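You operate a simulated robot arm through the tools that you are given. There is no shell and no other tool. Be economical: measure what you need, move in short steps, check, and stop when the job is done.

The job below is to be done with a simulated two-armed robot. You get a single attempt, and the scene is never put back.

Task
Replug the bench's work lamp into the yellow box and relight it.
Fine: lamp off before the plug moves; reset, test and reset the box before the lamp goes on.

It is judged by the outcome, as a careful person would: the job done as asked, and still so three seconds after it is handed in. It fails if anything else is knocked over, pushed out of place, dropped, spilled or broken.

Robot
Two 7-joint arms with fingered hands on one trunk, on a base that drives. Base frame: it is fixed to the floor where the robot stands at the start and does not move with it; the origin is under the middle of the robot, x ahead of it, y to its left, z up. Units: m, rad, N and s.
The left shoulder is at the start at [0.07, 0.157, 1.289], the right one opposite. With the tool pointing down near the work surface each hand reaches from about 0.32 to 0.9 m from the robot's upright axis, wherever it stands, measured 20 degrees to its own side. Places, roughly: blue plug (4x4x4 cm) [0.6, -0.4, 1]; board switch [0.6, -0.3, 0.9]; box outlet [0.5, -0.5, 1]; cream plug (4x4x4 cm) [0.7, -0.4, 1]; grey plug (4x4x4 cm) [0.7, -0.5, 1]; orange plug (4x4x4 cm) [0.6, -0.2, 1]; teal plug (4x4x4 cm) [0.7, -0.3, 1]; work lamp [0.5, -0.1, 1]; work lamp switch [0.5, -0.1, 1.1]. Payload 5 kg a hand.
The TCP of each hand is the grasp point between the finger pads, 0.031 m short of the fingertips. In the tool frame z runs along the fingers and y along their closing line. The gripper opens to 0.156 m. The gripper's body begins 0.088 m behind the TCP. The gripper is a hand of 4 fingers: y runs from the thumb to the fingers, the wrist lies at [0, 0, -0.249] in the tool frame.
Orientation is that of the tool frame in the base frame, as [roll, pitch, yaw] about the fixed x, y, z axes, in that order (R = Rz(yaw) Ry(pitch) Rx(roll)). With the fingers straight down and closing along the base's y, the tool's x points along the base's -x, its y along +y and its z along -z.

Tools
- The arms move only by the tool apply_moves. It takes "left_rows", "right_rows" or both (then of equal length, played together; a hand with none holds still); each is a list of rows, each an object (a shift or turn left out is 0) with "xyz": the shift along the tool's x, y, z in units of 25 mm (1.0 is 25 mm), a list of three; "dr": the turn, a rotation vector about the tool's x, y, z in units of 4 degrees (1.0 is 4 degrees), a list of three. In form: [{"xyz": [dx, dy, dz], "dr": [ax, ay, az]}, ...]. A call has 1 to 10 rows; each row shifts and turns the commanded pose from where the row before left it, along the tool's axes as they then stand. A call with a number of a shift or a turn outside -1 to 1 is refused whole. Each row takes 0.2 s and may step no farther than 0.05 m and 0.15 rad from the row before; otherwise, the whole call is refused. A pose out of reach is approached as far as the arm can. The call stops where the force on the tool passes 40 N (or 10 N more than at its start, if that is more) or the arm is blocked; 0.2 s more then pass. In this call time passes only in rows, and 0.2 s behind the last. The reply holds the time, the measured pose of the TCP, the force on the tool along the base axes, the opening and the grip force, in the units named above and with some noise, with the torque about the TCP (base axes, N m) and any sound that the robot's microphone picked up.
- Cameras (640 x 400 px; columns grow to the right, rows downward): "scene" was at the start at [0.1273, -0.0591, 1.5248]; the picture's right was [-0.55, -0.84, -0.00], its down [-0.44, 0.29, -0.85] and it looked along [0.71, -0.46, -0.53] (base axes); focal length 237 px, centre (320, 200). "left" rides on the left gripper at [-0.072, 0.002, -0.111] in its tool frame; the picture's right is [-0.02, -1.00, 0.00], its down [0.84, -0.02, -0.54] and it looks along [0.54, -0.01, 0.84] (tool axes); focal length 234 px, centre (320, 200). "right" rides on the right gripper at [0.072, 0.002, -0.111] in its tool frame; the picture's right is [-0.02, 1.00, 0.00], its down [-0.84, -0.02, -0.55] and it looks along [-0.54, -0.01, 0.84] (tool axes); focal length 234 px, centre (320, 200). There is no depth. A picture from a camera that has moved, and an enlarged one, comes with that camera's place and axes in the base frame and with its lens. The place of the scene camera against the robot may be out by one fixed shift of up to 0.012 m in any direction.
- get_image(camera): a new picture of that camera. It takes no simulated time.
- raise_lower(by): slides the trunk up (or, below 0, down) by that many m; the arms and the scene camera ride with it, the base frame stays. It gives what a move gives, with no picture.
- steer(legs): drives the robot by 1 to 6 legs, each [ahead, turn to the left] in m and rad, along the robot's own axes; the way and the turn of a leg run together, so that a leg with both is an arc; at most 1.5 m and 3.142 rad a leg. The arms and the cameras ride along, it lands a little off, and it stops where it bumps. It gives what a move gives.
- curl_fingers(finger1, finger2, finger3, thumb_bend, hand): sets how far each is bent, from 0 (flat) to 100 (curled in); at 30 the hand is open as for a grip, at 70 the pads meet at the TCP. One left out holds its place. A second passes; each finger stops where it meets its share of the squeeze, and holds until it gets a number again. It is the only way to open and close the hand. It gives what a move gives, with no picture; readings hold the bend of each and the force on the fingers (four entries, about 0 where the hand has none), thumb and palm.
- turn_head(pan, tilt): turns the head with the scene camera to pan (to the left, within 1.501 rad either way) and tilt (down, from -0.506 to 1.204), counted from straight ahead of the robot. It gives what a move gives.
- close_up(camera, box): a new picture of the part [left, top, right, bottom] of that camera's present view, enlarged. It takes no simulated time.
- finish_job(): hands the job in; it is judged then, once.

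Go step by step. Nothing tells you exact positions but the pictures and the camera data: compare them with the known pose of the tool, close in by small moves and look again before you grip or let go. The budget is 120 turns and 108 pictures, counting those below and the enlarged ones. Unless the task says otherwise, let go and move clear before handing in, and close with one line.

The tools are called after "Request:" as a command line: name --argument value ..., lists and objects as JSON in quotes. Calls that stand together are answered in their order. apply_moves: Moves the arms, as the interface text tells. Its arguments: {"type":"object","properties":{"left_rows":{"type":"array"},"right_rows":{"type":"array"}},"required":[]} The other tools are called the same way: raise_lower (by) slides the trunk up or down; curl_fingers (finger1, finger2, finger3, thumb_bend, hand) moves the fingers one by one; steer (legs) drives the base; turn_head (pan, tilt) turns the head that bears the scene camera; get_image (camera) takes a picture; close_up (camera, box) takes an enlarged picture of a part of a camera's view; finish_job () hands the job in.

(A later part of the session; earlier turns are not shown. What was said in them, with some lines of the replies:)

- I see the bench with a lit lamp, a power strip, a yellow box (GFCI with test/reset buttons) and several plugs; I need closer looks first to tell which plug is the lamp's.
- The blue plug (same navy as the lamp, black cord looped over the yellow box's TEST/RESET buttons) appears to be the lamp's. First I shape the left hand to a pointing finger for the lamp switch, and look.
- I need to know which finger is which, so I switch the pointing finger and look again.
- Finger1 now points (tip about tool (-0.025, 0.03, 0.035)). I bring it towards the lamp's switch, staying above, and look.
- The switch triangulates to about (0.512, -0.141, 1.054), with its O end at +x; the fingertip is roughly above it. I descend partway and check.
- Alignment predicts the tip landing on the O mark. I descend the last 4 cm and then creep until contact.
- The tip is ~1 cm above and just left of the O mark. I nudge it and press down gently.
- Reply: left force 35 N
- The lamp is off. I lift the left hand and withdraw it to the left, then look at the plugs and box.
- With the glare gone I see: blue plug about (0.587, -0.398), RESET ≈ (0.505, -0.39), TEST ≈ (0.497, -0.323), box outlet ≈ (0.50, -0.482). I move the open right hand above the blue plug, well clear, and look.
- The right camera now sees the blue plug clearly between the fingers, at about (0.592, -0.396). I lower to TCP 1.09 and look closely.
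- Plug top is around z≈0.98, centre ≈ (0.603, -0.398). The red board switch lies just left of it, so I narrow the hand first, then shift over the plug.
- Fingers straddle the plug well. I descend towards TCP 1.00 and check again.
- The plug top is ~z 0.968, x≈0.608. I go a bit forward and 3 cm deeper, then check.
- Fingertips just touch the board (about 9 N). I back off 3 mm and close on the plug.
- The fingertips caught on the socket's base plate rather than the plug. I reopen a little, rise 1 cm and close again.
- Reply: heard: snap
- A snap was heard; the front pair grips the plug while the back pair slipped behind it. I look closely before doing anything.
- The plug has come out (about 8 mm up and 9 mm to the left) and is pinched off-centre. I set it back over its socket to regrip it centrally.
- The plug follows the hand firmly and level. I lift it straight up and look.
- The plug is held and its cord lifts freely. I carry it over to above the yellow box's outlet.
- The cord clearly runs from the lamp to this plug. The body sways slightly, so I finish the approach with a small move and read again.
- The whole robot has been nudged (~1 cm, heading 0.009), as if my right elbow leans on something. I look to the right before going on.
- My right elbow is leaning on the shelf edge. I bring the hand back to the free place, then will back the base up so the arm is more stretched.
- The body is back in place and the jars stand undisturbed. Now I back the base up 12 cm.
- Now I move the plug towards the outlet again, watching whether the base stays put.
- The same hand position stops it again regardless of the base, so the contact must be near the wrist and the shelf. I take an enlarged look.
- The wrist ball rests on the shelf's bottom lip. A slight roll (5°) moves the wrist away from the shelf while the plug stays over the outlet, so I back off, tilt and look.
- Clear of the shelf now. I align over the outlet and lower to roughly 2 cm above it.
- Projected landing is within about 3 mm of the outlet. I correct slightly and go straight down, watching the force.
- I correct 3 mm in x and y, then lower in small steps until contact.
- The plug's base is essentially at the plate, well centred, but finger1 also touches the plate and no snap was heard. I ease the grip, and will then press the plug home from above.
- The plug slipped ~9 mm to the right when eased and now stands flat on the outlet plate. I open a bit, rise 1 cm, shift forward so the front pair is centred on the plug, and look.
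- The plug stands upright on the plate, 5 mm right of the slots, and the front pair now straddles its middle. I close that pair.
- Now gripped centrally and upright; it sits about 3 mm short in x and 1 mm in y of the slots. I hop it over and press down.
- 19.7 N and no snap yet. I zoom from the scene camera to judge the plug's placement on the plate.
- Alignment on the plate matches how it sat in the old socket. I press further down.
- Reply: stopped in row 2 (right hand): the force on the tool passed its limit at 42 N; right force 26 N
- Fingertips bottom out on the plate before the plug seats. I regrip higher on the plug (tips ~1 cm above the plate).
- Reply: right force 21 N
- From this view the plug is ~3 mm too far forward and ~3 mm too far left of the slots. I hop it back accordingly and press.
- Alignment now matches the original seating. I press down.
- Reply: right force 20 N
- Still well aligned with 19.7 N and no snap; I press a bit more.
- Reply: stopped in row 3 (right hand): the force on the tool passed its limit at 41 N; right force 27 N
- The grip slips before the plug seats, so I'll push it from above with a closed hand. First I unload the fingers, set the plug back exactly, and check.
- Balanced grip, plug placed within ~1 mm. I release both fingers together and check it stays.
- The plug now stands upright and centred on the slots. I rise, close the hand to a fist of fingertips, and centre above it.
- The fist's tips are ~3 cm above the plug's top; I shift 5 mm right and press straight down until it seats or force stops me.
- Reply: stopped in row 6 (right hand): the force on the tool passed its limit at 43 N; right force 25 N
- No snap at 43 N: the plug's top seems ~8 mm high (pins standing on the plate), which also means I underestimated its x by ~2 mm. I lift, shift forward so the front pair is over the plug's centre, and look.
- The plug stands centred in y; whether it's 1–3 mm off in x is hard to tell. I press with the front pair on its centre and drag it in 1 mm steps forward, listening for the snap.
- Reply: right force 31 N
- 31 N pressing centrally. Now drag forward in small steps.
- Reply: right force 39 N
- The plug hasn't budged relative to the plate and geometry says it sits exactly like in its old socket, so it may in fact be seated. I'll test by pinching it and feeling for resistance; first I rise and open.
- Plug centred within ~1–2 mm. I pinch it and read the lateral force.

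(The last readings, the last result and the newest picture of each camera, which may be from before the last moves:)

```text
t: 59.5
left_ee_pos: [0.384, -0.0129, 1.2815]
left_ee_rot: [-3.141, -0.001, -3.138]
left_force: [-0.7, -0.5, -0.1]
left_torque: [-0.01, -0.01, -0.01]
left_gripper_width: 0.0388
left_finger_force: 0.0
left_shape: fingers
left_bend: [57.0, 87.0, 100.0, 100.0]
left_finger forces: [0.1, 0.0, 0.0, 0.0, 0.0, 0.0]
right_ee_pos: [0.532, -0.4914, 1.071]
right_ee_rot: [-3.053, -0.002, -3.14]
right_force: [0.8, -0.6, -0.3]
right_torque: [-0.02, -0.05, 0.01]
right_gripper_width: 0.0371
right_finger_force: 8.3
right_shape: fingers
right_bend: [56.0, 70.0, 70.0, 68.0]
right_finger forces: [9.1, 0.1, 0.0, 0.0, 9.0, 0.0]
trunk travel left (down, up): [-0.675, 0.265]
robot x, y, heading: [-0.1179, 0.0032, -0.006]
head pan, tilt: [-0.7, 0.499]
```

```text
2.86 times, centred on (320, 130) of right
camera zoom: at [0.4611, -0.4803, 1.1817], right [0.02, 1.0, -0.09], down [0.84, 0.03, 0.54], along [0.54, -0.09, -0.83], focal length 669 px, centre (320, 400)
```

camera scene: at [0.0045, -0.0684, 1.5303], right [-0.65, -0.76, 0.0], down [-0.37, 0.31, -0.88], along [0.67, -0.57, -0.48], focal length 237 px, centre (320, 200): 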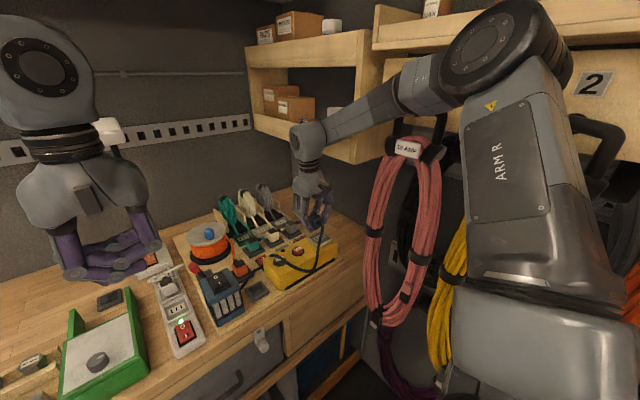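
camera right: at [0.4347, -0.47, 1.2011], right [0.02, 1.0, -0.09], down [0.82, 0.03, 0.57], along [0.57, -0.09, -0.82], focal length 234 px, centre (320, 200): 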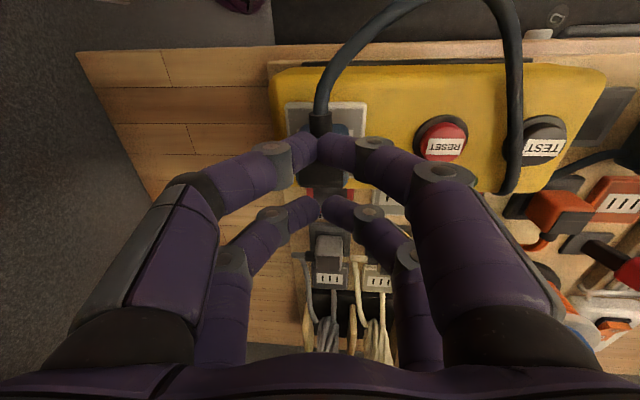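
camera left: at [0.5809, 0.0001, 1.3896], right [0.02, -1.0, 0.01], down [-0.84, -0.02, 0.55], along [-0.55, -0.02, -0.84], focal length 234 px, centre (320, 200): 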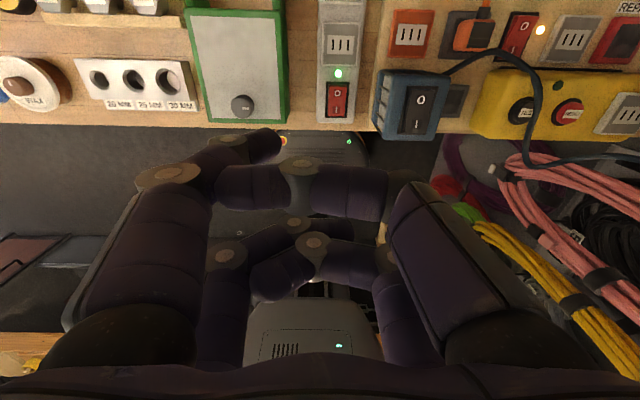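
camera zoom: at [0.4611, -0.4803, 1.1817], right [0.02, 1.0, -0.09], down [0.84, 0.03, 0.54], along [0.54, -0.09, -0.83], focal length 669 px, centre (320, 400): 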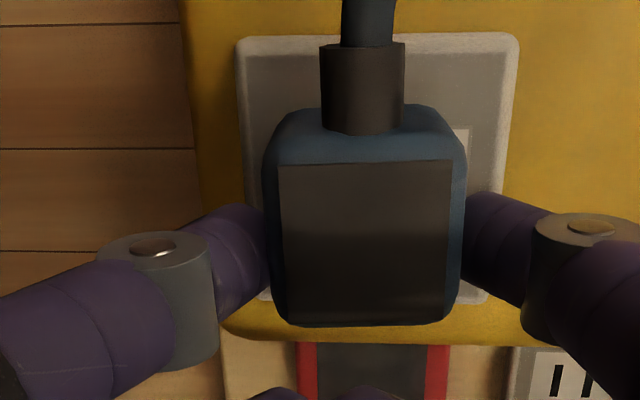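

It slides freely, so it isn't plugged in. I load it lightly downwards and search in a small square of ±2 mm, listening for the snap.

Request:
apply_moves --right_rows '[{"xyz": [0, 0.05, 0.14], "dr": [0, 0, -0.3]}, {"xyz": [0, 0.05, 0.06]}, {"xyz": [0, 0.05, 0.02]}, {"xyz": [-0.06, 0, 0.01]}, {"xyz": [0, -0.06, 0.01]}, {"xyz": [0, -0.06, 0.01]}, {"xyz": [0.06, 0, 0.01]}, {"xyz": [0.06, 0, 0.01]}, {"xyz": [0, 0.06, 0.01]}, {"xyz": [0, 0.06, 0.01]}]'

Request:
close_up --camera "right" --box '[240, 60, 400, 200]'

```text
t: 61.6
left_ee_pos: [0.384, -0.0126, 1.282]
left_ee_rot: [3.141, 0.001, -3.139]
left_force: [-0.4, -0.1, 0.5]
left_torque: [0.0, 0.01, -0.02]
left_gripper_width: 0.0386
left_finger_force: 0.0
left_shape: fingers
left_bend: [57.0, 87.0, 100.0, 100.0]
left_finger forces: [0.0, 0.0, 0.0, 0.0, 0.0, 0.0]
right_ee_pos: [0.5291, -0.4897, 1.0652]
right_ee_rot: [-3.051, -0.002, -3.121]
right_force: [4.2, -3.8, 15.1]
right_torque: [0.05, 0.21, 0.05]
right_gripper_width: 0.0373
right_finger_force: 11.6
right_shape: fingers
right_bend: [56.0, 70.0, 70.0, 69.0]
right_finger forces: [10.0, 0.0, 0.0, 0.0, 13.5, 0.0]
trunk travel left (down, up): [-0.675, 0.265]
robot x, y, heading: [-0.1193, 0.0014, -0.005]
head pan, tilt: [-0.7, 0.499]
```

```text
2.86 times, centred on (320, 130) of right
camera zoom: at [0.4579, -0.4799, 1.1751], right [0.0, 1.0, -0.09], down [0.84, 0.05, 0.54], along [0.55, -0.08, -0.83], focal length 669 px, centre (320, 400)
```

zoom: 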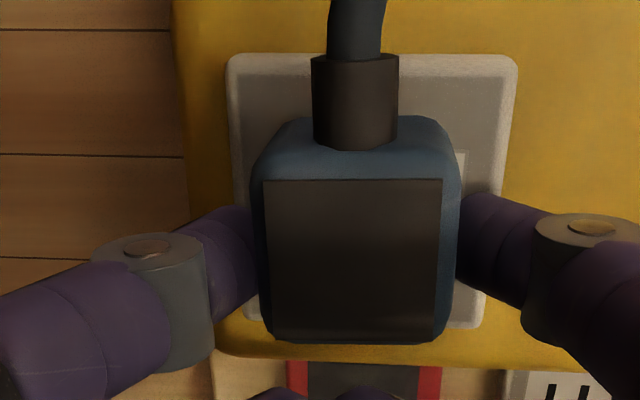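

Comparing heights, the plug stands ~7–8 mm higher than it did when seated: its pins rest on the plate beside the slots. The slots are narrow in y, so I sweep slowly in +y under light load.

Request:
apply_moves --right_rows '[{"xyz": [0, 0.02, -0.05], "dr": [0, 0, 0.15]}, {"xyz": [0, 0.025, 0.005]}, {"xyz": [0, 0.025, 0.005]}, {"xyz": [0, 0.025, 0.005]}, {"xyz": [0, 0.025, 0.005]}, {"xyz": [0, 0.025, 0.005]}, {"xyz": [0, 0.025, 0.005]}, {"xyz": [0, 0.025, 0.005]}, {"xyz": [0, 0.025, 0.005]}, {"xyz": [0, 0.025, 0.005]}]'

Request:
close_up --camera "right" --box '[240, 60, 400, 200]'

```text
t: 63.9
left_ee_pos: [0.3834, -0.0131, 1.2832]
left_ee_rot: [-3.141, -0.001, -3.141]
left_force: [0.2, -0.2, 0.2]
left_torque: [0.01, 0.0, -0.02]
left_gripper_width: 0.0389
left_finger_force: 0.0
left_shape: fingers
left_bend: [57.0, 87.0, 100.0, 100.0]
left_finger forces: [0.0, 0.0, 0.0, 0.1, 0.0, 0.1]
right_ee_pos: [0.5303, -0.4842, 1.0653]
right_ee_rot: [-3.054, 0.001, -3.131]
right_force: [-0.2, -2.4, 10.0]
right_torque: [0.02, 0.22, 0.06]
right_gripper_width: 0.0371
right_finger_force: 10.6
right_shape: fingers
right_bend: [56.0, 70.0, 70.0, 69.0]
right_finger forces: [8.9, 0.0, 0.1, 0.0, 12.5, 0.0]
trunk travel left (down, up): [-0.675, 0.265]
robot x, y, heading: [-0.12, -0.0002, -0.002]
head pan, tilt: [-0.7, 0.499]
```

```text
2.86 times, centred on (320, 130) of right
camera zoom: at [0.4582, -0.4729, 1.175], right [0.01, 1.0, -0.09], down [0.84, 0.04, 0.54], along [0.55, -0.08, -0.83], focal length 669 px, centre (320, 400)
```

zoom: 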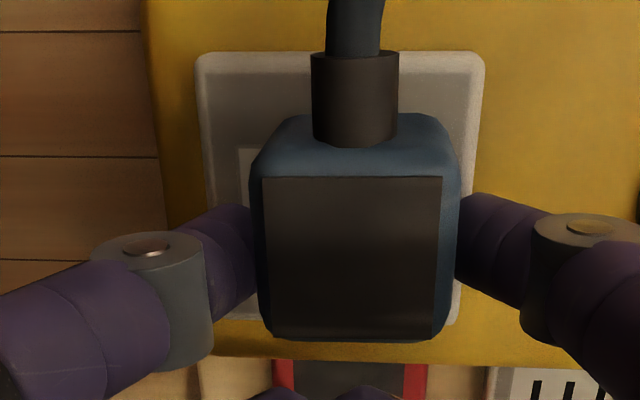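

Swept y from -2 to +5 mm with no drop, at x ≈ +1.7 mm. I shift x forward 2 mm and sweep back.

Request:
apply_moves --right_rows '[{"xyz": [-0.08, -0.06, 0]}, {"xyz": [0, -0.03, 0.004]}, {"xyz": [0, -0.03, 0.004]}, {"xyz": [0, -0.03, 0.004]}, {"xyz": [0, -0.03, 0.004]}, {"xyz": [0, -0.03, 0.004]}, {"xyz": [0, -0.03, 0.004]}, {"xyz": [0, -0.03, 0.004]}, {"xyz": [0, -0.03, 0.004]}, {"xyz": [0, -0.03, 0.004]}]'

Request:
apply_moves --right_rows '[{"xyz": [-0.08, 0.03, 0]}, {"xyz": [0, 0.03, 0.0]}, {"xyz": [0, 0.03, 0.0]}, {"xyz": [0, 0.03, 0.0]}, {"xyz": [0, 0.03, 0.0]}, {"xyz": [0, 0.03, 0.0]}, {"xyz": [0, 0.03, 0.0]}, {"xyz": [0, 0.03, 0.0]}, {"xyz": [0, 0.03, 0.0]}]'

Request:
close_up --camera "right" --box '[240, 60, 400, 200]'

```text
t: 66.0
left_ee_pos: [0.384, -0.0129, 1.2818]
left_ee_rot: [-3.141, 0.0, -3.138]
left_force: [-0.1, 0.2, 0.4]
left_torque: [-0.02, 0.01, 0.01]
left_gripper_width: 0.039
left_finger_force: 0.2
left_shape: fingers
left_bend: [57.0, 87.0, 100.0, 100.0]
left_finger forces: [0.0, 0.0, 0.1, 0.0, 0.0, 0.0]
right_ee_pos: [0.5321, -0.491, 1.0649]
right_ee_rot: [-3.053, -0.001, -3.13]
right_force: [-0.1, 3.0, 8.7]
right_torque: [0.27, 0.16, -0.06]
right_gripper_width: 0.0376
right_finger_force: 10.3
right_shape: fingers
right_bend: [55.0, 70.0, 70.0, 69.0]
right_finger forces: [11.7, 0.0, 0.0, 0.0, 9.3, 0.0]
trunk travel left (down, up): [-0.675, 0.265]
robot x, y, heading: [-0.1193, -0.0028, -0.001]
head pan, tilt: [-0.7, 0.499]
heard: snap
```

```text
t: 68.0
left_ee_pos: [0.3814, -0.0145, 1.2817]
left_ee_rot: [3.141, 0.001, -3.139]
left_force: [-0.2, 1.3, -0.3]
left_torque: [-0.01, 0.01, 0.0]
left_gripper_width: 0.0388
left_finger_force: 0.1
left_shape: fingers
left_bend: [57.0, 87.0, 100.0, 100.0]
left_finger forces: [0.0, 0.0, 0.0, 0.1, 0.1, 0.0]
right_ee_pos: [0.5326, -0.4877, 1.0638]
right_ee_rot: [-3.052, 0.001, -3.131]
right_force: [-4.5, -9.7, 13.3]
right_torque: [-0.29, 0.42, 0.27]
right_gripper_width: 0.0374
right_finger_force: 11.8
right_shape: fingers
right_bend: [58.0, 70.0, 70.0, 68.0]
right_finger forces: [6.8, 0.0, 0.1, 0.1, 16.7, 0.0]
trunk travel left (down, up): [-0.675, 0.265]
robot x, y, heading: [-0.1169, 0.0008, -0.001]
head pan, tilt: [-0.7, 0.499]
```

```text
2.86 times, centred on (320, 130) of right
camera zoom: at [0.461, -0.476, 1.1742], right [0.01, 1.0, -0.09], down [0.84, 0.04, 0.54], along [0.55, -0.08, -0.83], focal length 669 px, centre (320, 400)
```

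zoom: 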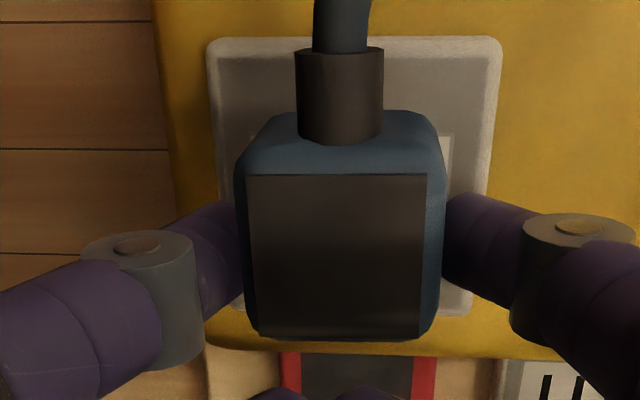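

Snap heard, and the plug now resists sideways pull: it's in. I relax the sideways load and release.

Request:
apply_moves --right_rows '[{"xyz": [0.04, -0.08, 0]}, {"xyz": [0.04, -0.06, 0]}, {"xyz": [0, 0, 0]}]'

Request:
curl_fingers --hand "right" --finger1 42 --thumb_bend 54

Request:
apply_moves --right_rows '[{"xyz": [0, 0, -0.6]}, {"xyz": [0, 0, -0.8]}, {"xyz": [0, 0, -0.8]}, {"xyz": [0, 0.2, -0.6]}]'

Request:
get_image --camera "right"

```text
t: 68.8
left_ee_pos: [0.3845, -0.0132, 1.2807]
left_ee_rot: [-3.141, 0.0, -3.14]
left_force: [0.0, 0.5, 0.5]
left_torque: [0.0, 0.05, -0.02]
left_gripper_width: 0.0388
left_finger_force: 0.1
left_shape: fingers
left_bend: [57.0, 87.0, 100.0, 100.0]
left_finger forces: [0.0, 0.1, 0.0, 0.1, 0.0, 0.1]
right_ee_pos: [0.5322, -0.488, 1.0651]
right_ee_rot: [-3.053, -0.001, -3.129]
right_force: [1.2, -4.1, 10.6]
right_torque: [-0.04, 0.21, 0.07]
right_gripper_width: 0.0374
right_finger_force: 10.7
right_shape: fingers
right_bend: [57.0, 70.0, 70.0, 68.0]
right_finger forces: [9.2, 0.0, 0.0, 0.1, 12.5, 0.0]
trunk travel left (down, up): [-0.675, 0.265]
robot x, y, heading: [-0.1185, 0.0002, -0.007]
head pan, tilt: [-0.7, 0.499]
```

```text
t: 69.8
left_ee_pos: [0.3835, -0.0139, 1.2819]
left_ee_rot: [-3.141, 0.002, -3.14]
left_force: [0.3, -0.9, -0.6]
left_torque: [-0.01, -0.02, -0.04]
left_gripper_width: 0.039
left_finger_force: 0.1
left_shape: fingers
left_bend: [57.0, 87.0, 100.0, 100.0]
left_finger forces: [0.0, 0.0, 0.0, 0.0, 0.0, 0.1]
right_ee_pos: [0.5316, -0.4885, 1.0639]
right_ee_rot: [-3.052, -0.002, -3.132]
right_force: [0.6, 0.0, -0.3]
right_torque: [-0.02, -0.02, -0.01]
right_gripper_width: 0.0881
right_finger_force: 0.0
right_shape: fingers
right_bend: [42.0, 70.0, 70.0, 54.0]
right_finger forces: [0.0, 0.0, 0.0, 0.1, 0.0, 0.1]
trunk travel left (down, up): [-0.675, 0.265]
robot x, y, heading: [-0.1192, -0.0016, -0.001]
head pan, tilt: [-0.7, 0.499]
```

```text
t: 70.8
left_ee_pos: [0.3841, -0.0141, 1.2821]
left_ee_rot: [-3.141, 0.001, -3.14]
left_force: [0.3, -0.5, -0.3]
left_torque: [0.0, 0.01, 0.01]
left_gripper_width: 0.0388
left_finger_force: 0.1
left_shape: fingers
left_bend: [57.0, 87.0, 100.0, 100.0]
left_finger forces: [0.0, 0.0, 0.0, 0.0, 0.0, 0.0]
right_ee_pos: [0.5321, -0.4764, 1.1336]
right_ee_rot: [-3.052, -0.002, -3.13]
right_force: [-0.2, 0.5, 0.9]
right_torque: [0.05, 0.02, 0.01]
right_gripper_width: 0.0886
right_finger_force: 0.0
right_shape: fingers
right_bend: [42.0, 70.0, 70.0, 54.0]
right_finger forces: [0.0, 0.0, 0.1, 0.1, 0.1, 0.1]
trunk travel left (down, up): [-0.675, 0.265]
robot x, y, heading: [-0.1178, -0.0016, 0.002]
head pan, tilt: [-0.7, 0.499]
```

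```text
16 pictures are left
camera right: at [0.4612, -0.4665, 1.2439], right [0.01, 1.0, -0.09], down [0.84, 0.04, 0.54], along [0.54, -0.08, -0.83], focal length 234 px, centre (320, 200)
```

right: 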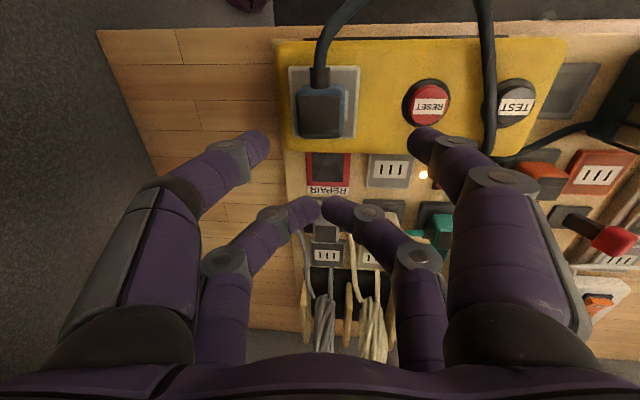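

The plug sits in the box outlet and is held. Next the buttons: RESET ≈ (0.501, -0.391), TEST ≈ (0.5025, -0.320), tops ≈ 1.02. I form a pointing finger1 and move above RESET.

Request:
curl_fingers --hand "right" --finger1 58 --finger2 100 --finger3 100 --thumb_bend 100

Request:
apply_moves --right_rows '[{"xyz": [0.1, 0.8, 0]}, {"xyz": [0.2, 0.8, 0.2]}, {"xyz": [0.14, 0.76, 0.4]}, {"xyz": [0, 0, 0.4]}, {"xyz": [0, 0, 0]}]'

Request:
get_image --camera "right"

```text
t: 71.8
left_ee_pos: [0.3843, -0.013, 1.2809]
left_ee_rot: [3.141, -0.001, -3.14]
left_force: [0.1, 0.5, -0.3]
left_torque: [0.0, 0.0, 0.01]
left_gripper_width: 0.0387
left_finger_force: 0.1
left_shape: fingers
left_bend: [57.0, 87.0, 100.0, 100.0]
left_finger forces: [0.0, 0.0, 0.0, 0.0, 0.0, 0.1]
right_ee_pos: [0.533, -0.4776, 1.1335]
right_ee_rot: [-3.052, -0.001, -3.13]
right_force: [0.5, 1.3, 1.1]
right_torque: [0.03, -0.02, 0.0]
right_gripper_width: 0.039
right_finger_force: 0.1
right_shape: fingers
right_bend: [56.0, 73.0, 73.0, 99.0]
right_finger forces: [0.1, 0.1, 0.0, 0.0, 0.1, 0.0]
trunk travel left (down, up): [-0.675, 0.265]
robot x, y, heading: [-0.1185, 0.0034, -0.006]
head pan, tilt: [-0.7, 0.499]
```

```text
t: 73.0
left_ee_pos: [0.3839, -0.0135, 1.2812]
left_ee_rot: [-3.141, 0.0, -3.141]
left_force: [0.0, 0.0, -0.2]
left_torque: [-0.03, 0.02, 0.04]
left_gripper_width: 0.039
left_finger_force: 0.1
left_shape: fingers
left_bend: [57.0, 87.0, 100.0, 100.0]
left_finger forces: [0.0, 0.0, 0.1, 0.0, 0.0, 0.0]
right_ee_pos: [0.5198, -0.4221, 1.102]
right_ee_rot: [-3.052, -0.002, -3.132]
right_force: [-0.1, 0.0, -0.2]
right_torque: [0.01, -0.02, 0.03]
right_gripper_width: 0.039
right_finger_force: 0.0
right_shape: fingers
right_bend: [56.0, 73.0, 73.0, 99.0]
right_finger forces: [0.0, 0.1, 0.1, 0.1, 0.0, 0.1]
trunk travel left (down, up): [-0.675, 0.265]
robot x, y, heading: [-0.1196, 0.0018, -0.001]
head pan, tilt: [-0.7, 0.499]
```

```text
15 pictures are left
camera right: at [0.4486, -0.4101, 1.2126], right [0.01, 1.0, -0.09], down [0.84, 0.04, 0.54], along [0.54, -0.08, -0.83], focal length 234 px, centre (320, 200)
```

right: 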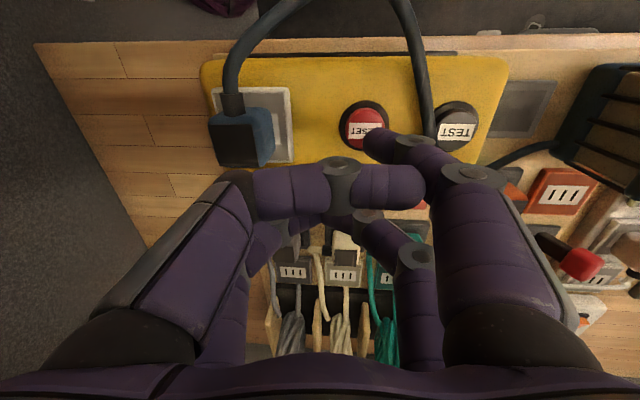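

Finger1's tip is right over RESET, but fingers 2 and 3 block each other low; I curl them one after the other.

Request:
curl_fingers --hand "right" --finger2 30 --finger3 100

Request:
curl_fingers --hand "right" --finger2 100

Request:
apply_moves --right_rows '[{"xyz": [0, 0.03, 0.5]}, {"xyz": [0, 0.02, 0.3]}, {"xyz": [0, 0.01, 0.15]}, {"xyz": [0, 0.01, 0.15]}, {"xyz": [0, 0.01, 0.15]}]'

Request:
get_image --camera "right"

```text
t: 74.0
left_ee_pos: [0.3849, -0.0135, 1.2818]
left_ee_rot: [3.141, 0.0, -3.141]
left_force: [0.6, -0.2, 0.2]
left_torque: [-0.01, 0.0, 0.0]
left_gripper_width: 0.0389
left_finger_force: 0.2
left_shape: fingers
left_bend: [57.0, 87.0, 100.0, 100.0]
left_finger forces: [0.1, 0.0, 0.1, 0.0, 0.1, 0.0]
right_ee_pos: [0.5201, -0.4205, 1.1035]
right_ee_rot: [-3.052, 0.0, -3.131]
right_force: [-0.2, 0.1, -0.3]
right_torque: [-0.02, 0.03, -0.02]
right_gripper_width: 0.0391
right_finger_force: 0.2
right_shape: fingers
right_bend: [56.0, 30.0, 100.0, 99.0]
right_finger forces: [0.0, 0.0, 0.0, 0.1, 0.1, 0.0]
trunk travel left (down, up): [-0.675, 0.265]
robot x, y, heading: [-0.1188, 0.0029, -0.005]
head pan, tilt: [-0.7, 0.499]
```

```text
t: 75.0
left_ee_pos: [0.3851, -0.0136, 1.2819]
left_ee_rot: [-3.141, 0.0, -3.141]
left_force: [0.2, -0.8, 1.1]
left_torque: [-0.01, -0.01, 0.0]
left_gripper_width: 0.0387
left_finger_force: 0.0
left_shape: fingers
left_bend: [57.0, 87.0, 100.0, 100.0]
left_finger forces: [0.0, 0.0, 0.0, 0.1, 0.0, 0.0]
right_ee_pos: [0.519, -0.4201, 1.1025]
right_ee_rot: [-3.052, -0.001, -3.129]
right_force: [-0.6, 0.3, -0.5]
right_torque: [-0.01, 0.0, 0.03]
right_gripper_width: 0.0396
right_finger_force: 0.0
right_shape: fingers
right_bend: [56.0, 86.0, 100.0, 99.0]
right_finger forces: [0.0, 0.0, 0.0, 0.0, 0.0, 0.0]
trunk travel left (down, up): [-0.675, 0.265]
robot x, y, heading: [-0.1144, -0.0002, -0.003]
head pan, tilt: [-0.7, 0.499]
```

```text
t: 76.2
left_ee_pos: [0.3842, -0.0148, 1.2817]
left_ee_rot: [-3.142, 0.001, -3.14]
left_force: [0.7, 0.3, -1.0]
left_torque: [0.02, 0.0, 0.0]
left_gripper_width: 0.0387
left_finger_force: 0.1
left_shape: fingers
left_bend: [57.0, 87.0, 100.0, 100.0]
left_finger forces: [0.0, 0.1, 0.0, 0.0, 0.0, 0.0]
right_ee_pos: [0.5209, -0.4216, 1.071]
right_ee_rot: [-3.053, -0.002, -3.132]
right_force: [0.2, 0.9, 0.6]
right_torque: [-0.04, -0.01, 0.0]
right_gripper_width: 0.0396
right_finger_force: 0.1
right_shape: fingers
right_bend: [56.0, 87.0, 100.0, 99.0]
right_finger forces: [0.0, 0.0, 0.0, 0.0, 0.0, 0.0]
trunk travel left (down, up): [-0.675, 0.265]
robot x, y, heading: [-0.1187, -0.0012, -0.009]
head pan, tilt: [-0.7, 0.499]
```

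```text
14 pictures are left
camera right: at [0.4494, -0.4115, 1.1812], right [0.01, 1.0, -0.09], down [0.84, 0.04, 0.54], along [0.54, -0.08, -0.83], focal length 234 px, centre (320, 200)
```

right: 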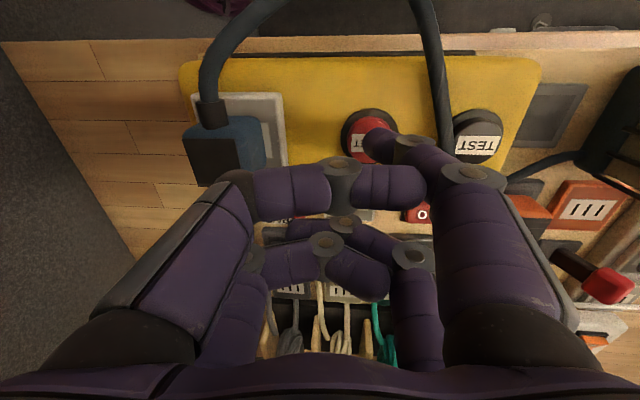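

The fingertip is over RESET, almost touching. I press down in 3 mm steps.

Request:
apply_moves --right_rows '[{"xyz": [0, -0.1, 0.12]}, {"xyz": [0, 0.01, 0.12]}, {"xyz": [0, 0.01, 0.12]}, {"xyz": [0, 0.01, 0.12]}, {"xyz": [0, 0.01, 0.12]}]'

```text
t: 77.5
left_ee_pos: [0.3828, -0.0124, 1.2815]
left_ee_rot: [-3.142, -0.001, -3.141]
left_force: [0.6, 0.3, -0.7]
left_torque: [-0.01, -0.02, 0.02]
left_gripper_width: 0.0388
left_finger_force: 0.0
left_shape: fingers
left_bend: [57.0, 87.0, 100.0, 100.0]
left_finger forces: [0.1, 0.0, 0.0, 0.0, 0.1, 0.1]
right_ee_pos: [0.5196, -0.4244, 1.0593]
right_ee_rot: [-3.051, 0.0, -3.132]
right_force: [-1.7, 0.8, 8.8]
right_torque: [0.35, 0.27, 0.05]
right_gripper_width: 0.0392
right_finger_force: 4.8
right_shape: fingers
right_bend: [56.0, 87.0, 100.0, 100.0]
right_finger forces: [9.1, 0.1, 0.0, 0.0, 0.1, 0.0]
trunk travel left (down, up): [-0.675, 0.265]
robot x, y, heading: [-0.1185, 0.0018, -0.003]
head pan, tilt: [-0.7, 0.499]
heard: click
```

Click heard. I lift off and check the box's indicator.

Request:
apply_moves --right_rows '[{"xyz": [0, 0, -0.5]}, {"xyz": [0, 0, -0.7]}, {"xyz": [0, 0, 0]}]'

Request:
close_up --camera "scene" --box '[250, 190, 350, 290]'

```text
t: 78.2
left_ee_pos: [0.3842, -0.015, 1.2807]
left_ee_rot: [3.141, 0.0, -3.139]
left_force: [0.4, 0.1, 1.1]
left_torque: [0.02, 0.02, 0.0]
left_gripper_width: 0.0392
left_finger_force: 0.0
left_shape: fingers
left_bend: [57.0, 87.0, 100.0, 100.0]
left_finger forces: [0.0, 0.0, 0.0, 0.0, 0.1, 0.0]
right_ee_pos: [0.5209, -0.4228, 1.0864]
right_ee_rot: [-3.053, -0.001, -3.131]
right_force: [-0.1, 0.8, -0.5]
right_torque: [-0.01, 0.04, -0.02]
right_gripper_width: 0.0395
right_finger_force: 0.2
right_shape: fingers
right_bend: [56.0, 87.0, 100.0, 100.0]
right_finger forces: [0.0, 0.0, 0.1, 0.0, 0.0, 0.1]
trunk travel left (down, up): [-0.675, 0.265]
robot x, y, heading: [-0.1181, -0.0027, 0.001]
head pan, tilt: [-0.7, 0.499]
```

```text
4.00 times, centred on (300, 240) of scene
camera zoom: at [0.0049, -0.0696, 1.5302], right [-0.65, -0.76, 0.0], down [-0.37, 0.31, -0.88], along [0.67, -0.57, -0.48], focal length 948 px, centre (400, 40)
```

zoom: 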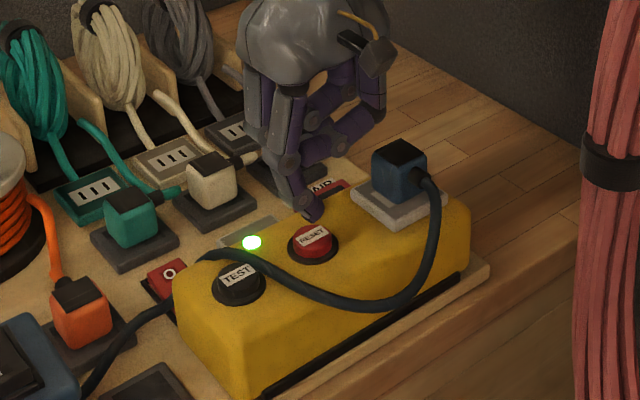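

The indicator lights green after the reset. Now over to TEST, rising first to clear the cord.

Request:
apply_moves --right_rows '[{"xyz": [0, 0, -0.8]}, {"xyz": [0, 0.8, -0.4]}, {"xyz": [0.1, 0.8, 0]}, {"xyz": [0.1, 0.8, 0]}, {"xyz": [0, 0.55, 0]}, {"xyz": [0, 0, 0]}]'

Request:
get_image --camera "right"

```text
t: 79.7
left_ee_pos: [0.3846, -0.015, 1.2809]
left_ee_rot: [3.141, 0.0, -3.141]
left_force: [-0.4, -0.1, -0.3]
left_torque: [-0.02, -0.01, 0.0]
left_gripper_width: 0.0387
left_finger_force: 0.1
left_shape: fingers
left_bend: [57.0, 87.0, 100.0, 100.0]
left_finger forces: [0.0, 0.0, 0.1, 0.0, 0.1, 0.1]
right_ee_pos: [0.5134, -0.3462, 1.1112]
right_ee_rot: [-3.053, -0.001, -3.131]
right_force: [0.1, -0.2, 0.0]
right_torque: [0.01, -0.02, 0.02]
right_gripper_width: 0.04
right_finger_force: 0.0
right_shape: fingers
right_bend: [56.0, 87.0, 100.0, 100.0]
right_finger forces: [0.0, 0.0, 0.1, 0.1, 0.1, 0.1]
trunk travel left (down, up): [-0.675, 0.265]
robot x, y, heading: [-0.1182, 0.0008, -0.003]
head pan, tilt: [-0.7, 0.499]
```

```text
12 pictures are left
camera right: at [0.443, -0.3363, 1.2205], right [0.01, 1.0, -0.09], down [0.84, 0.04, 0.54], along [0.54, -0.08, -0.84], focal length 234 px, centre (320, 200)
```

right: 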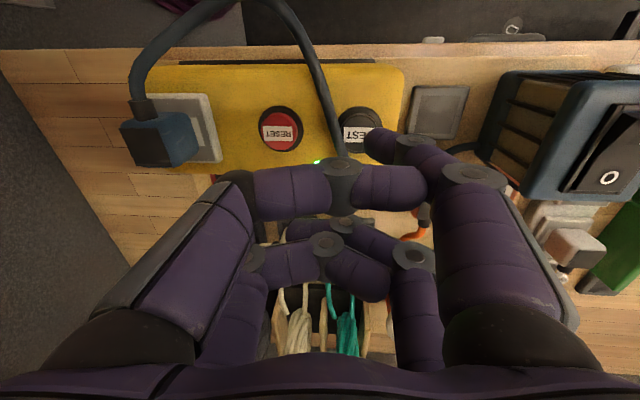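

The tip is near TEST; I shift 4 mm forward and press down gently.

Request:
apply_moves --right_rows '[{"xyz": [-0.16, -0.05, 0.6]}, {"xyz": [0, 0.04, 0.6]}, {"xyz": [0, 0.04, 0.5]}, {"xyz": [0, 0.01, 0.12]}, {"xyz": [0, 0.01, 0.12]}, {"xyz": [0, 0.01, 0.12]}, {"xyz": [0, 0, 0]}]'

```text
t: 81.2
left_ee_pos: [0.3836, -0.0135, 1.2813]
left_ee_rot: [3.141, 0.001, -3.14]
left_force: [0.2, -0.4, 0.4]
left_torque: [0.01, -0.03, -0.01]
left_gripper_width: 0.0386
left_finger_force: 0.0
left_shape: fingers
left_bend: [57.0, 87.0, 100.0, 100.0]
left_finger forces: [0.1, 0.0, 0.0, 0.0, 0.0, 0.0]
right_ee_pos: [0.5193, -0.3502, 1.06]
right_ee_rot: [-3.054, 0.001, -3.132]
right_force: [0.5, 1.6, 5.5]
right_torque: [0.28, 0.18, -0.01]
right_gripper_width: 0.0397
right_finger_force: 3.2
right_shape: fingers
right_bend: [56.0, 87.0, 100.0, 100.0]
right_finger forces: [5.9, 0.0, 0.1, 0.0, 0.1, 0.0]
trunk travel left (down, up): [-0.675, 0.265]
robot x, y, heading: [-0.1171, -0.0034, 0.003]
head pan, tilt: [-0.7, 0.499]
heard: click
```

Click on TEST. I lift off and check that the indicator tripped.

Request:
apply_moves --right_rows '[{"xyz": [0, 0, -0.6]}, {"xyz": [0, 0, -0.8]}, {"xyz": [0, 0, -0.6]}, {"xyz": [0, 0, 0]}]'

Request:
close_up --camera "scene" --box '[250, 190, 350, 290]'

```text
t: 82.2
left_ee_pos: [0.3849, -0.015, 1.2817]
left_ee_rot: [-3.141, 0.002, -3.14]
left_force: [-0.3, -0.8, 0.2]
left_torque: [-0.02, -0.02, 0.02]
left_gripper_width: 0.0385
left_finger_force: 0.0
left_shape: fingers
left_bend: [57.0, 87.0, 100.0, 100.0]
left_finger forces: [0.1, 0.0, 0.1, 0.0, 0.0, 0.0]
right_ee_pos: [0.5172, -0.3453, 1.1088]
right_ee_rot: [-3.053, -0.001, -3.131]
right_force: [-0.1, 0.7, 0.6]
right_torque: [0.01, -0.01, 0.0]
right_gripper_width: 0.0402
right_finger_force: 0.0
right_shape: fingers
right_bend: [56.0, 87.0, 100.0, 100.0]
right_finger forces: [0.0, 0.1, 0.0, 0.0, 0.0, 0.0]
trunk travel left (down, up): [-0.675, 0.265]
robot x, y, heading: [-0.1213, 0.0023, -0.001]
head pan, tilt: [-0.7, 0.499]
```

```text
4.00 times, centred on (300, 240) of scene
camera zoom: at [0.0046, -0.0695, 1.5302], right [-0.65, -0.76, 0.0], down [-0.37, 0.31, -0.88], along [0.67, -0.57, -0.48], focal length 948 px, centre (400, 40)
```

zoom: 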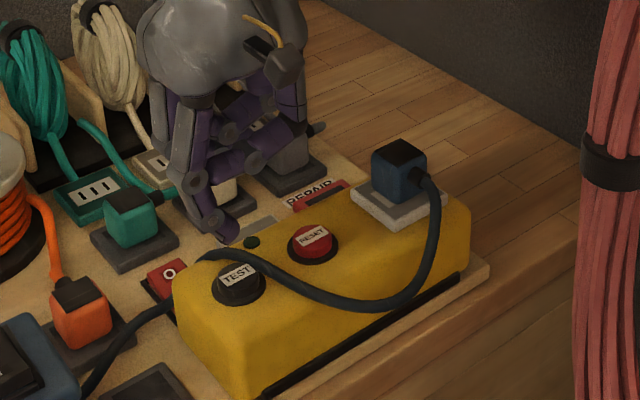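

The test tripped it (indicator off). Back to RESET the same way.

Request:
apply_moves --right_rows '[{"xyz": [-0.1, -0.8, 0]}, {"xyz": [0, -0.8, 0]}, {"xyz": [0, -0.8, 0]}, {"xyz": [0, -0.66, 0.3]}, {"xyz": [0, 0.04, 0.6]}, {"xyz": [0, 0.04, 0.5]}, {"xyz": [0, 0, 0]}]'

```text
t: 83.8
left_ee_pos: [0.3832, -0.0135, 1.2818]
left_ee_rot: [-3.14, 0.0, -3.139]
left_force: [-0.4, 0.0, 0.5]
left_torque: [0.01, 0.0, -0.03]
left_gripper_width: 0.0389
left_finger_force: 0.1
left_shape: fingers
left_bend: [57.0, 87.0, 100.0, 100.0]
left_finger forces: [0.0, 0.0, 0.1, 0.1, 0.0, 0.0]
right_ee_pos: [0.523, -0.4204, 1.0803]
right_ee_rot: [-3.053, -0.002, -3.131]
right_force: [0.9, 0.3, 0.0]
right_torque: [-0.03, 0.0, -0.02]
right_gripper_width: 0.0401
right_finger_force: 0.1
right_shape: fingers
right_bend: [56.0, 87.0, 100.0, 100.0]
right_finger forces: [0.0, 0.0, 0.0, 0.0, 0.0, 0.1]
trunk travel left (down, up): [-0.675, 0.265]
robot x, y, heading: [-0.1173, -0.0025, -0.004]
head pan, tilt: [-0.7, 0.499]
```

Positioned over RESET at TCP (0.523, -0.420, 1.080). I press down in small steps.

Request:
apply_moves --right_rows '[{"xyz": [0, 0, 0.3]}, {"xyz": [0, 0, 0.2]}, {"xyz": [0, 0.01, 0.12]}, {"xyz": [0, 0.01, 0.12]}, {"xyz": [0, 0.01, 0.1]}, {"xyz": [0, 0, 0]}]'

```text
t: 85.2
left_ee_pos: [0.383, -0.0137, 1.2818]
left_ee_rot: [-3.14, 0.001, -3.141]
left_force: [-0.1, 0.3, 0.0]
left_torque: [0.02, -0.01, 0.03]
left_gripper_width: 0.039
left_finger_force: 0.1
left_shape: fingers
left_bend: [57.0, 87.0, 100.0, 100.0]
left_finger forces: [0.0, 0.0, 0.0, 0.0, 0.0, 0.1]
right_ee_pos: [0.5219, -0.4224, 1.0589]
right_ee_rot: [-3.054, 0.0, -3.131]
right_force: [0.7, 0.4, 5.4]
right_torque: [0.2, 0.07, -0.03]
right_gripper_width: 0.0399
right_finger_force: 2.3
right_shape: fingers
right_bend: [56.0, 87.0, 100.0, 100.0]
right_finger forces: [4.3, 0.0, 0.0, 0.1, 0.0, 0.0]
trunk travel left (down, up): [-0.675, 0.265]
robot x, y, heading: [-0.1194, 0.0008, -0.001]
head pan, tilt: [-0.7, 0.499]
heard: click
```

Click again. I lift the right hand clear and check the indicator while bringing the left hand over the lamp's I side.

Request:
apply_moves --right_rows '[{"xyz": [0, 0, -0.6]}, {"xyz": [0, 0, -0.8]}, {"xyz": [0, 0, -0.8]}, {"xyz": [0, 0, -0.8]}, {"xyz": [0, 0, -0.8]}, {"xyz": [0, 0, 0]}, {"xyz": [0, 0, 0]}, {"xyz": [0, 0, 0]}]' --left_rows '[{"xyz": [-0.44, -0.8, 0.7]}, {"xyz": [-0.44, -0.8, 0.7]}, {"xyz": [-0.44, -0.8, 0.7]}, {"xyz": [-0.44, -0.8, 0.7]}, {"xyz": [-0.44, -0.8, 0.7]}, {"xyz": [-0.44, -0.8, 0.7]}, {"xyz": [-0.44, -0.8, 0.7]}, {"xyz": [-0.44, -0.75, 0.7]}]'

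Request:
get_image --camera "left"

Request:
close_up --camera "scene" --box '[180, 180, 360, 300]'

```text
t: 87.0
left_ee_pos: [0.473, -0.1738, 1.1412]
left_ee_rot: [3.138, -0.001, -3.139]
left_force: [0.6, -0.7, -0.1]
left_torque: [0.0, 0.03, 0.01]
left_gripper_width: 0.039
left_finger_force: 0.1
left_shape: fingers
left_bend: [57.0, 87.0, 100.0, 100.0]
left_finger forces: [0.1, 0.0, 0.0, 0.0, 0.1, 0.1]
right_ee_pos: [0.5218, -0.417, 1.1533]
right_ee_rot: [-3.055, 0.0, -3.131]
right_force: [0.0, -0.4, 0.6]
right_torque: [0.03, 0.02, 0.01]
right_gripper_width: 0.0402
right_finger_force: 0.0
right_shape: fingers
right_bend: [56.0, 87.0, 100.0, 100.0]
right_finger forces: [0.0, 0.0, 0.0, 0.1, 0.0, 0.0]
trunk travel left (down, up): [-0.675, 0.265]
robot x, y, heading: [-0.1169, 0.0009, -0.001]
head pan, tilt: [-0.7, 0.499]
```

```text
10 pictures are left
camera left: at [0.5449, -0.1731, 1.2517], right [0.03, -1.0, 0.0], down [-0.84, -0.02, 0.54], along [-0.54, -0.01, -0.84], focal length 234 px, centre (320, 200)
```

left: 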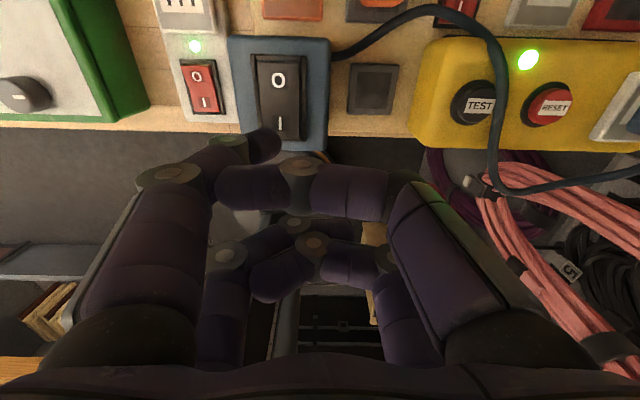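

```text
3.33 times, centred on (270, 240) of scene
camera zoom: at [0.0046, -0.0708, 1.5302], right [-0.65, -0.76, 0.0], down [-0.37, 0.31, -0.88], along [0.67, -0.57, -0.48], focal length 790 px, centre (487, 67)
```

zoom: 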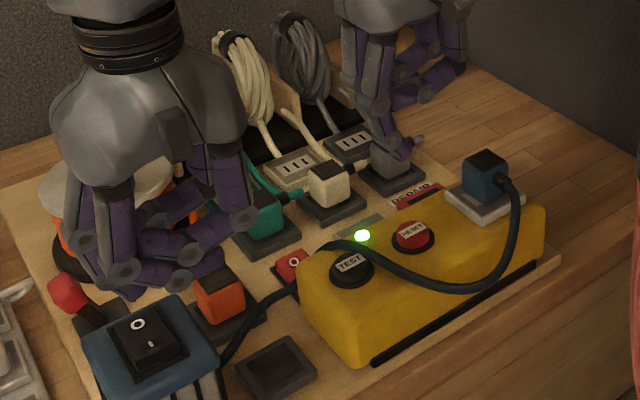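

The indicator is green again and the lamp's I end is just under the left fingertip. I press it.

Request:
apply_moves --left_rows '[{"xyz": [0.12, 0.05, 0.8]}, {"xyz": [0, 0, 0.6]}, {"xyz": [0, 0, 0.25]}, {"xyz": [0, 0, 0.15]}, {"xyz": [0, 0, 0.15]}, {"xyz": [0, 0, 0.15]}, {"xyz": [0, 0, 0.1]}]'

Request:
close_up --camera "scene" --box '[180, 180, 360, 300]'

```text
t: 88.7
left_ee_pos: [0.4685, -0.1698, 1.0905]
left_ee_rot: [-3.14, 0.005, -3.138]
left_force: [4.8, 4.2, 28.4]
left_torque: [1.13, -1.01, -0.03]
left_gripper_width: 0.038
left_finger_force: 13.6
left_shape: fingers
left_bend: [55.0, 87.0, 100.0, 100.0]
left_finger forces: [27.1, 0.1, 0.0, 0.1, 0.1, 0.0]
right_ee_pos: [0.5227, -0.413, 1.1544]
right_ee_rot: [-3.05, -0.001, -3.13]
right_force: [-0.7, -0.4, -0.2]
right_torque: [0.0, 0.02, 0.01]
right_gripper_width: 0.0404
right_finger_force: 0.0
right_shape: fingers
right_bend: [56.0, 87.0, 100.0, 100.0]
right_finger forces: [0.0, 0.1, 0.0, 0.0, 0.1, 0.0]
trunk travel left (down, up): [-0.675, 0.265]
robot x, y, heading: [-0.118, -0.0001, 0.003]
head pan, tilt: [-0.7, 0.499]
```

```text
3.33 times, centred on (270, 240) of scene
camera zoom: at [0.0019, -0.0677, 1.531], right [-0.65, -0.76, 0.0], down [-0.36, 0.31, -0.88], along [0.67, -0.57, -0.48], focal length 790 px, centre (487, 67)
```

zoom: 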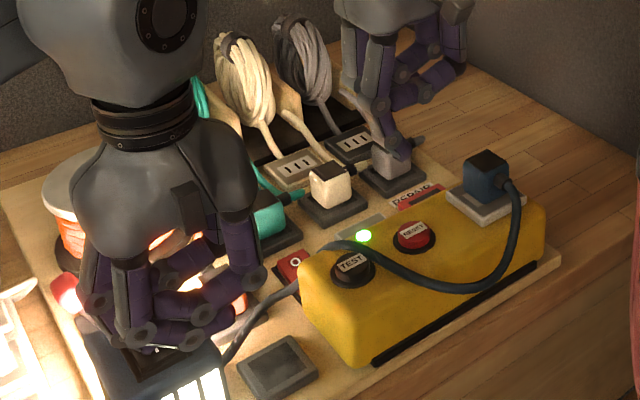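

The lamp is lit and the box shows green. I withdraw both hands upward and take a last look.

Request:
apply_moves --left_rows '[{"xyz": [0, 0, -0.6]}, {"xyz": [0, 0, -0.8]}, {"xyz": [0, 0, -0.8]}, {"xyz": [0, 0, -0.8]}, {"xyz": [0, 0.6, -0.8]}, {"xyz": [0.3, 0.8, -0.8]}, {"xyz": [0.3, 0.8, -0.8]}, {"xyz": [0.3, 0.8, -0.5]}, {"xyz": [0.3, 0.8, 0]}, {"xyz": [0, 0, 0]}]' --right_rows '[{"xyz": [0, 0, 0]}, {"xyz": [0, 0, 0]}, {"xyz": [0, 0, -0.5]}, {"xyz": [0, 0, -0.5]}, {"xyz": [0, 0, -0.5]}, {"xyz": [0, 0, 0]}, {"xyz": [0, 0, 0]}, {"xyz": [0, 0, 0]}, {"xyz": [0, 0, 0]}, {"xyz": [0, 0, 0]}]'

Request:
get_image --camera "scene"

Request:
close_up --camera "scene" --box '[180, 180, 360, 330]'

```text
t: 90.8
left_ee_pos: [0.4406, -0.0774, 1.2351]
left_ee_rot: [3.139, -0.001, -3.14]
left_force: [-0.5, -0.1, -0.4]
left_torque: [0.04, 0.02, 0.0]
left_gripper_width: 0.0392
left_finger_force: 0.0
left_shape: fingers
left_bend: [57.0, 87.0, 100.0, 100.0]
left_finger forces: [0.1, 0.0, 0.0, 0.0, 0.0, 0.0]
right_ee_pos: [0.5224, -0.4128, 1.1893]
right_ee_rot: [-3.052, -0.001, -3.132]
right_force: [-0.2, -1.4, 0.0]
right_torque: [0.01, -0.04, -0.01]
right_gripper_width: 0.0401
right_finger_force: 0.1
right_shape: fingers
right_bend: [56.0, 87.0, 100.0, 100.0]
right_finger forces: [0.0, 0.0, 0.0, 0.0, 0.0, 0.0]
trunk travel left (down, up): [-0.675, 0.265]
robot x, y, heading: [-0.1169, 0.0002, -0.002]
head pan, tilt: [-0.7, 0.499]
```

```text
7 pictures are left
camera scene: at [0.0045, -0.0704, 1.5302], right [-0.65, -0.76, 0.0], down [-0.37, 0.31, -0.88], along [0.67, -0.57, -0.48], focal length 237 px, centre (320, 200)
```

scene: 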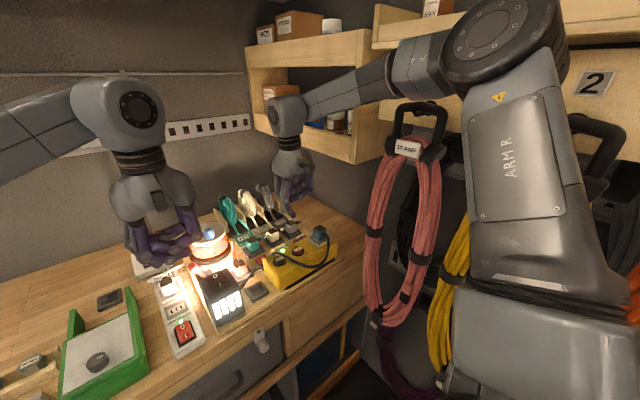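

```text
2.67 times, centred on (270, 255) of scene
camera zoom: at [0.0045, -0.0704, 1.5302], right [-0.65, -0.76, 0.0], down [-0.37, 0.31, -0.88], along [0.67, -0.57, -0.48], focal length 632 px, centre (453, 53)
```

zoom: 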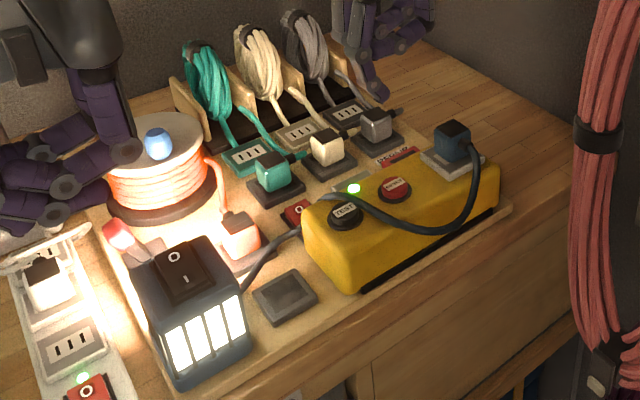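

The lamp is lit, its blue plug is in the yellow box with the green indicator on, everything else is in place and both hands are clear; I hand in.

Request:
finish_job

```text
The job is handed in.
```

The work lamp is now plugged into the yellow box and lit. I switched it off before moving the plug, and I reset, tested and reset the box before switching it back on.
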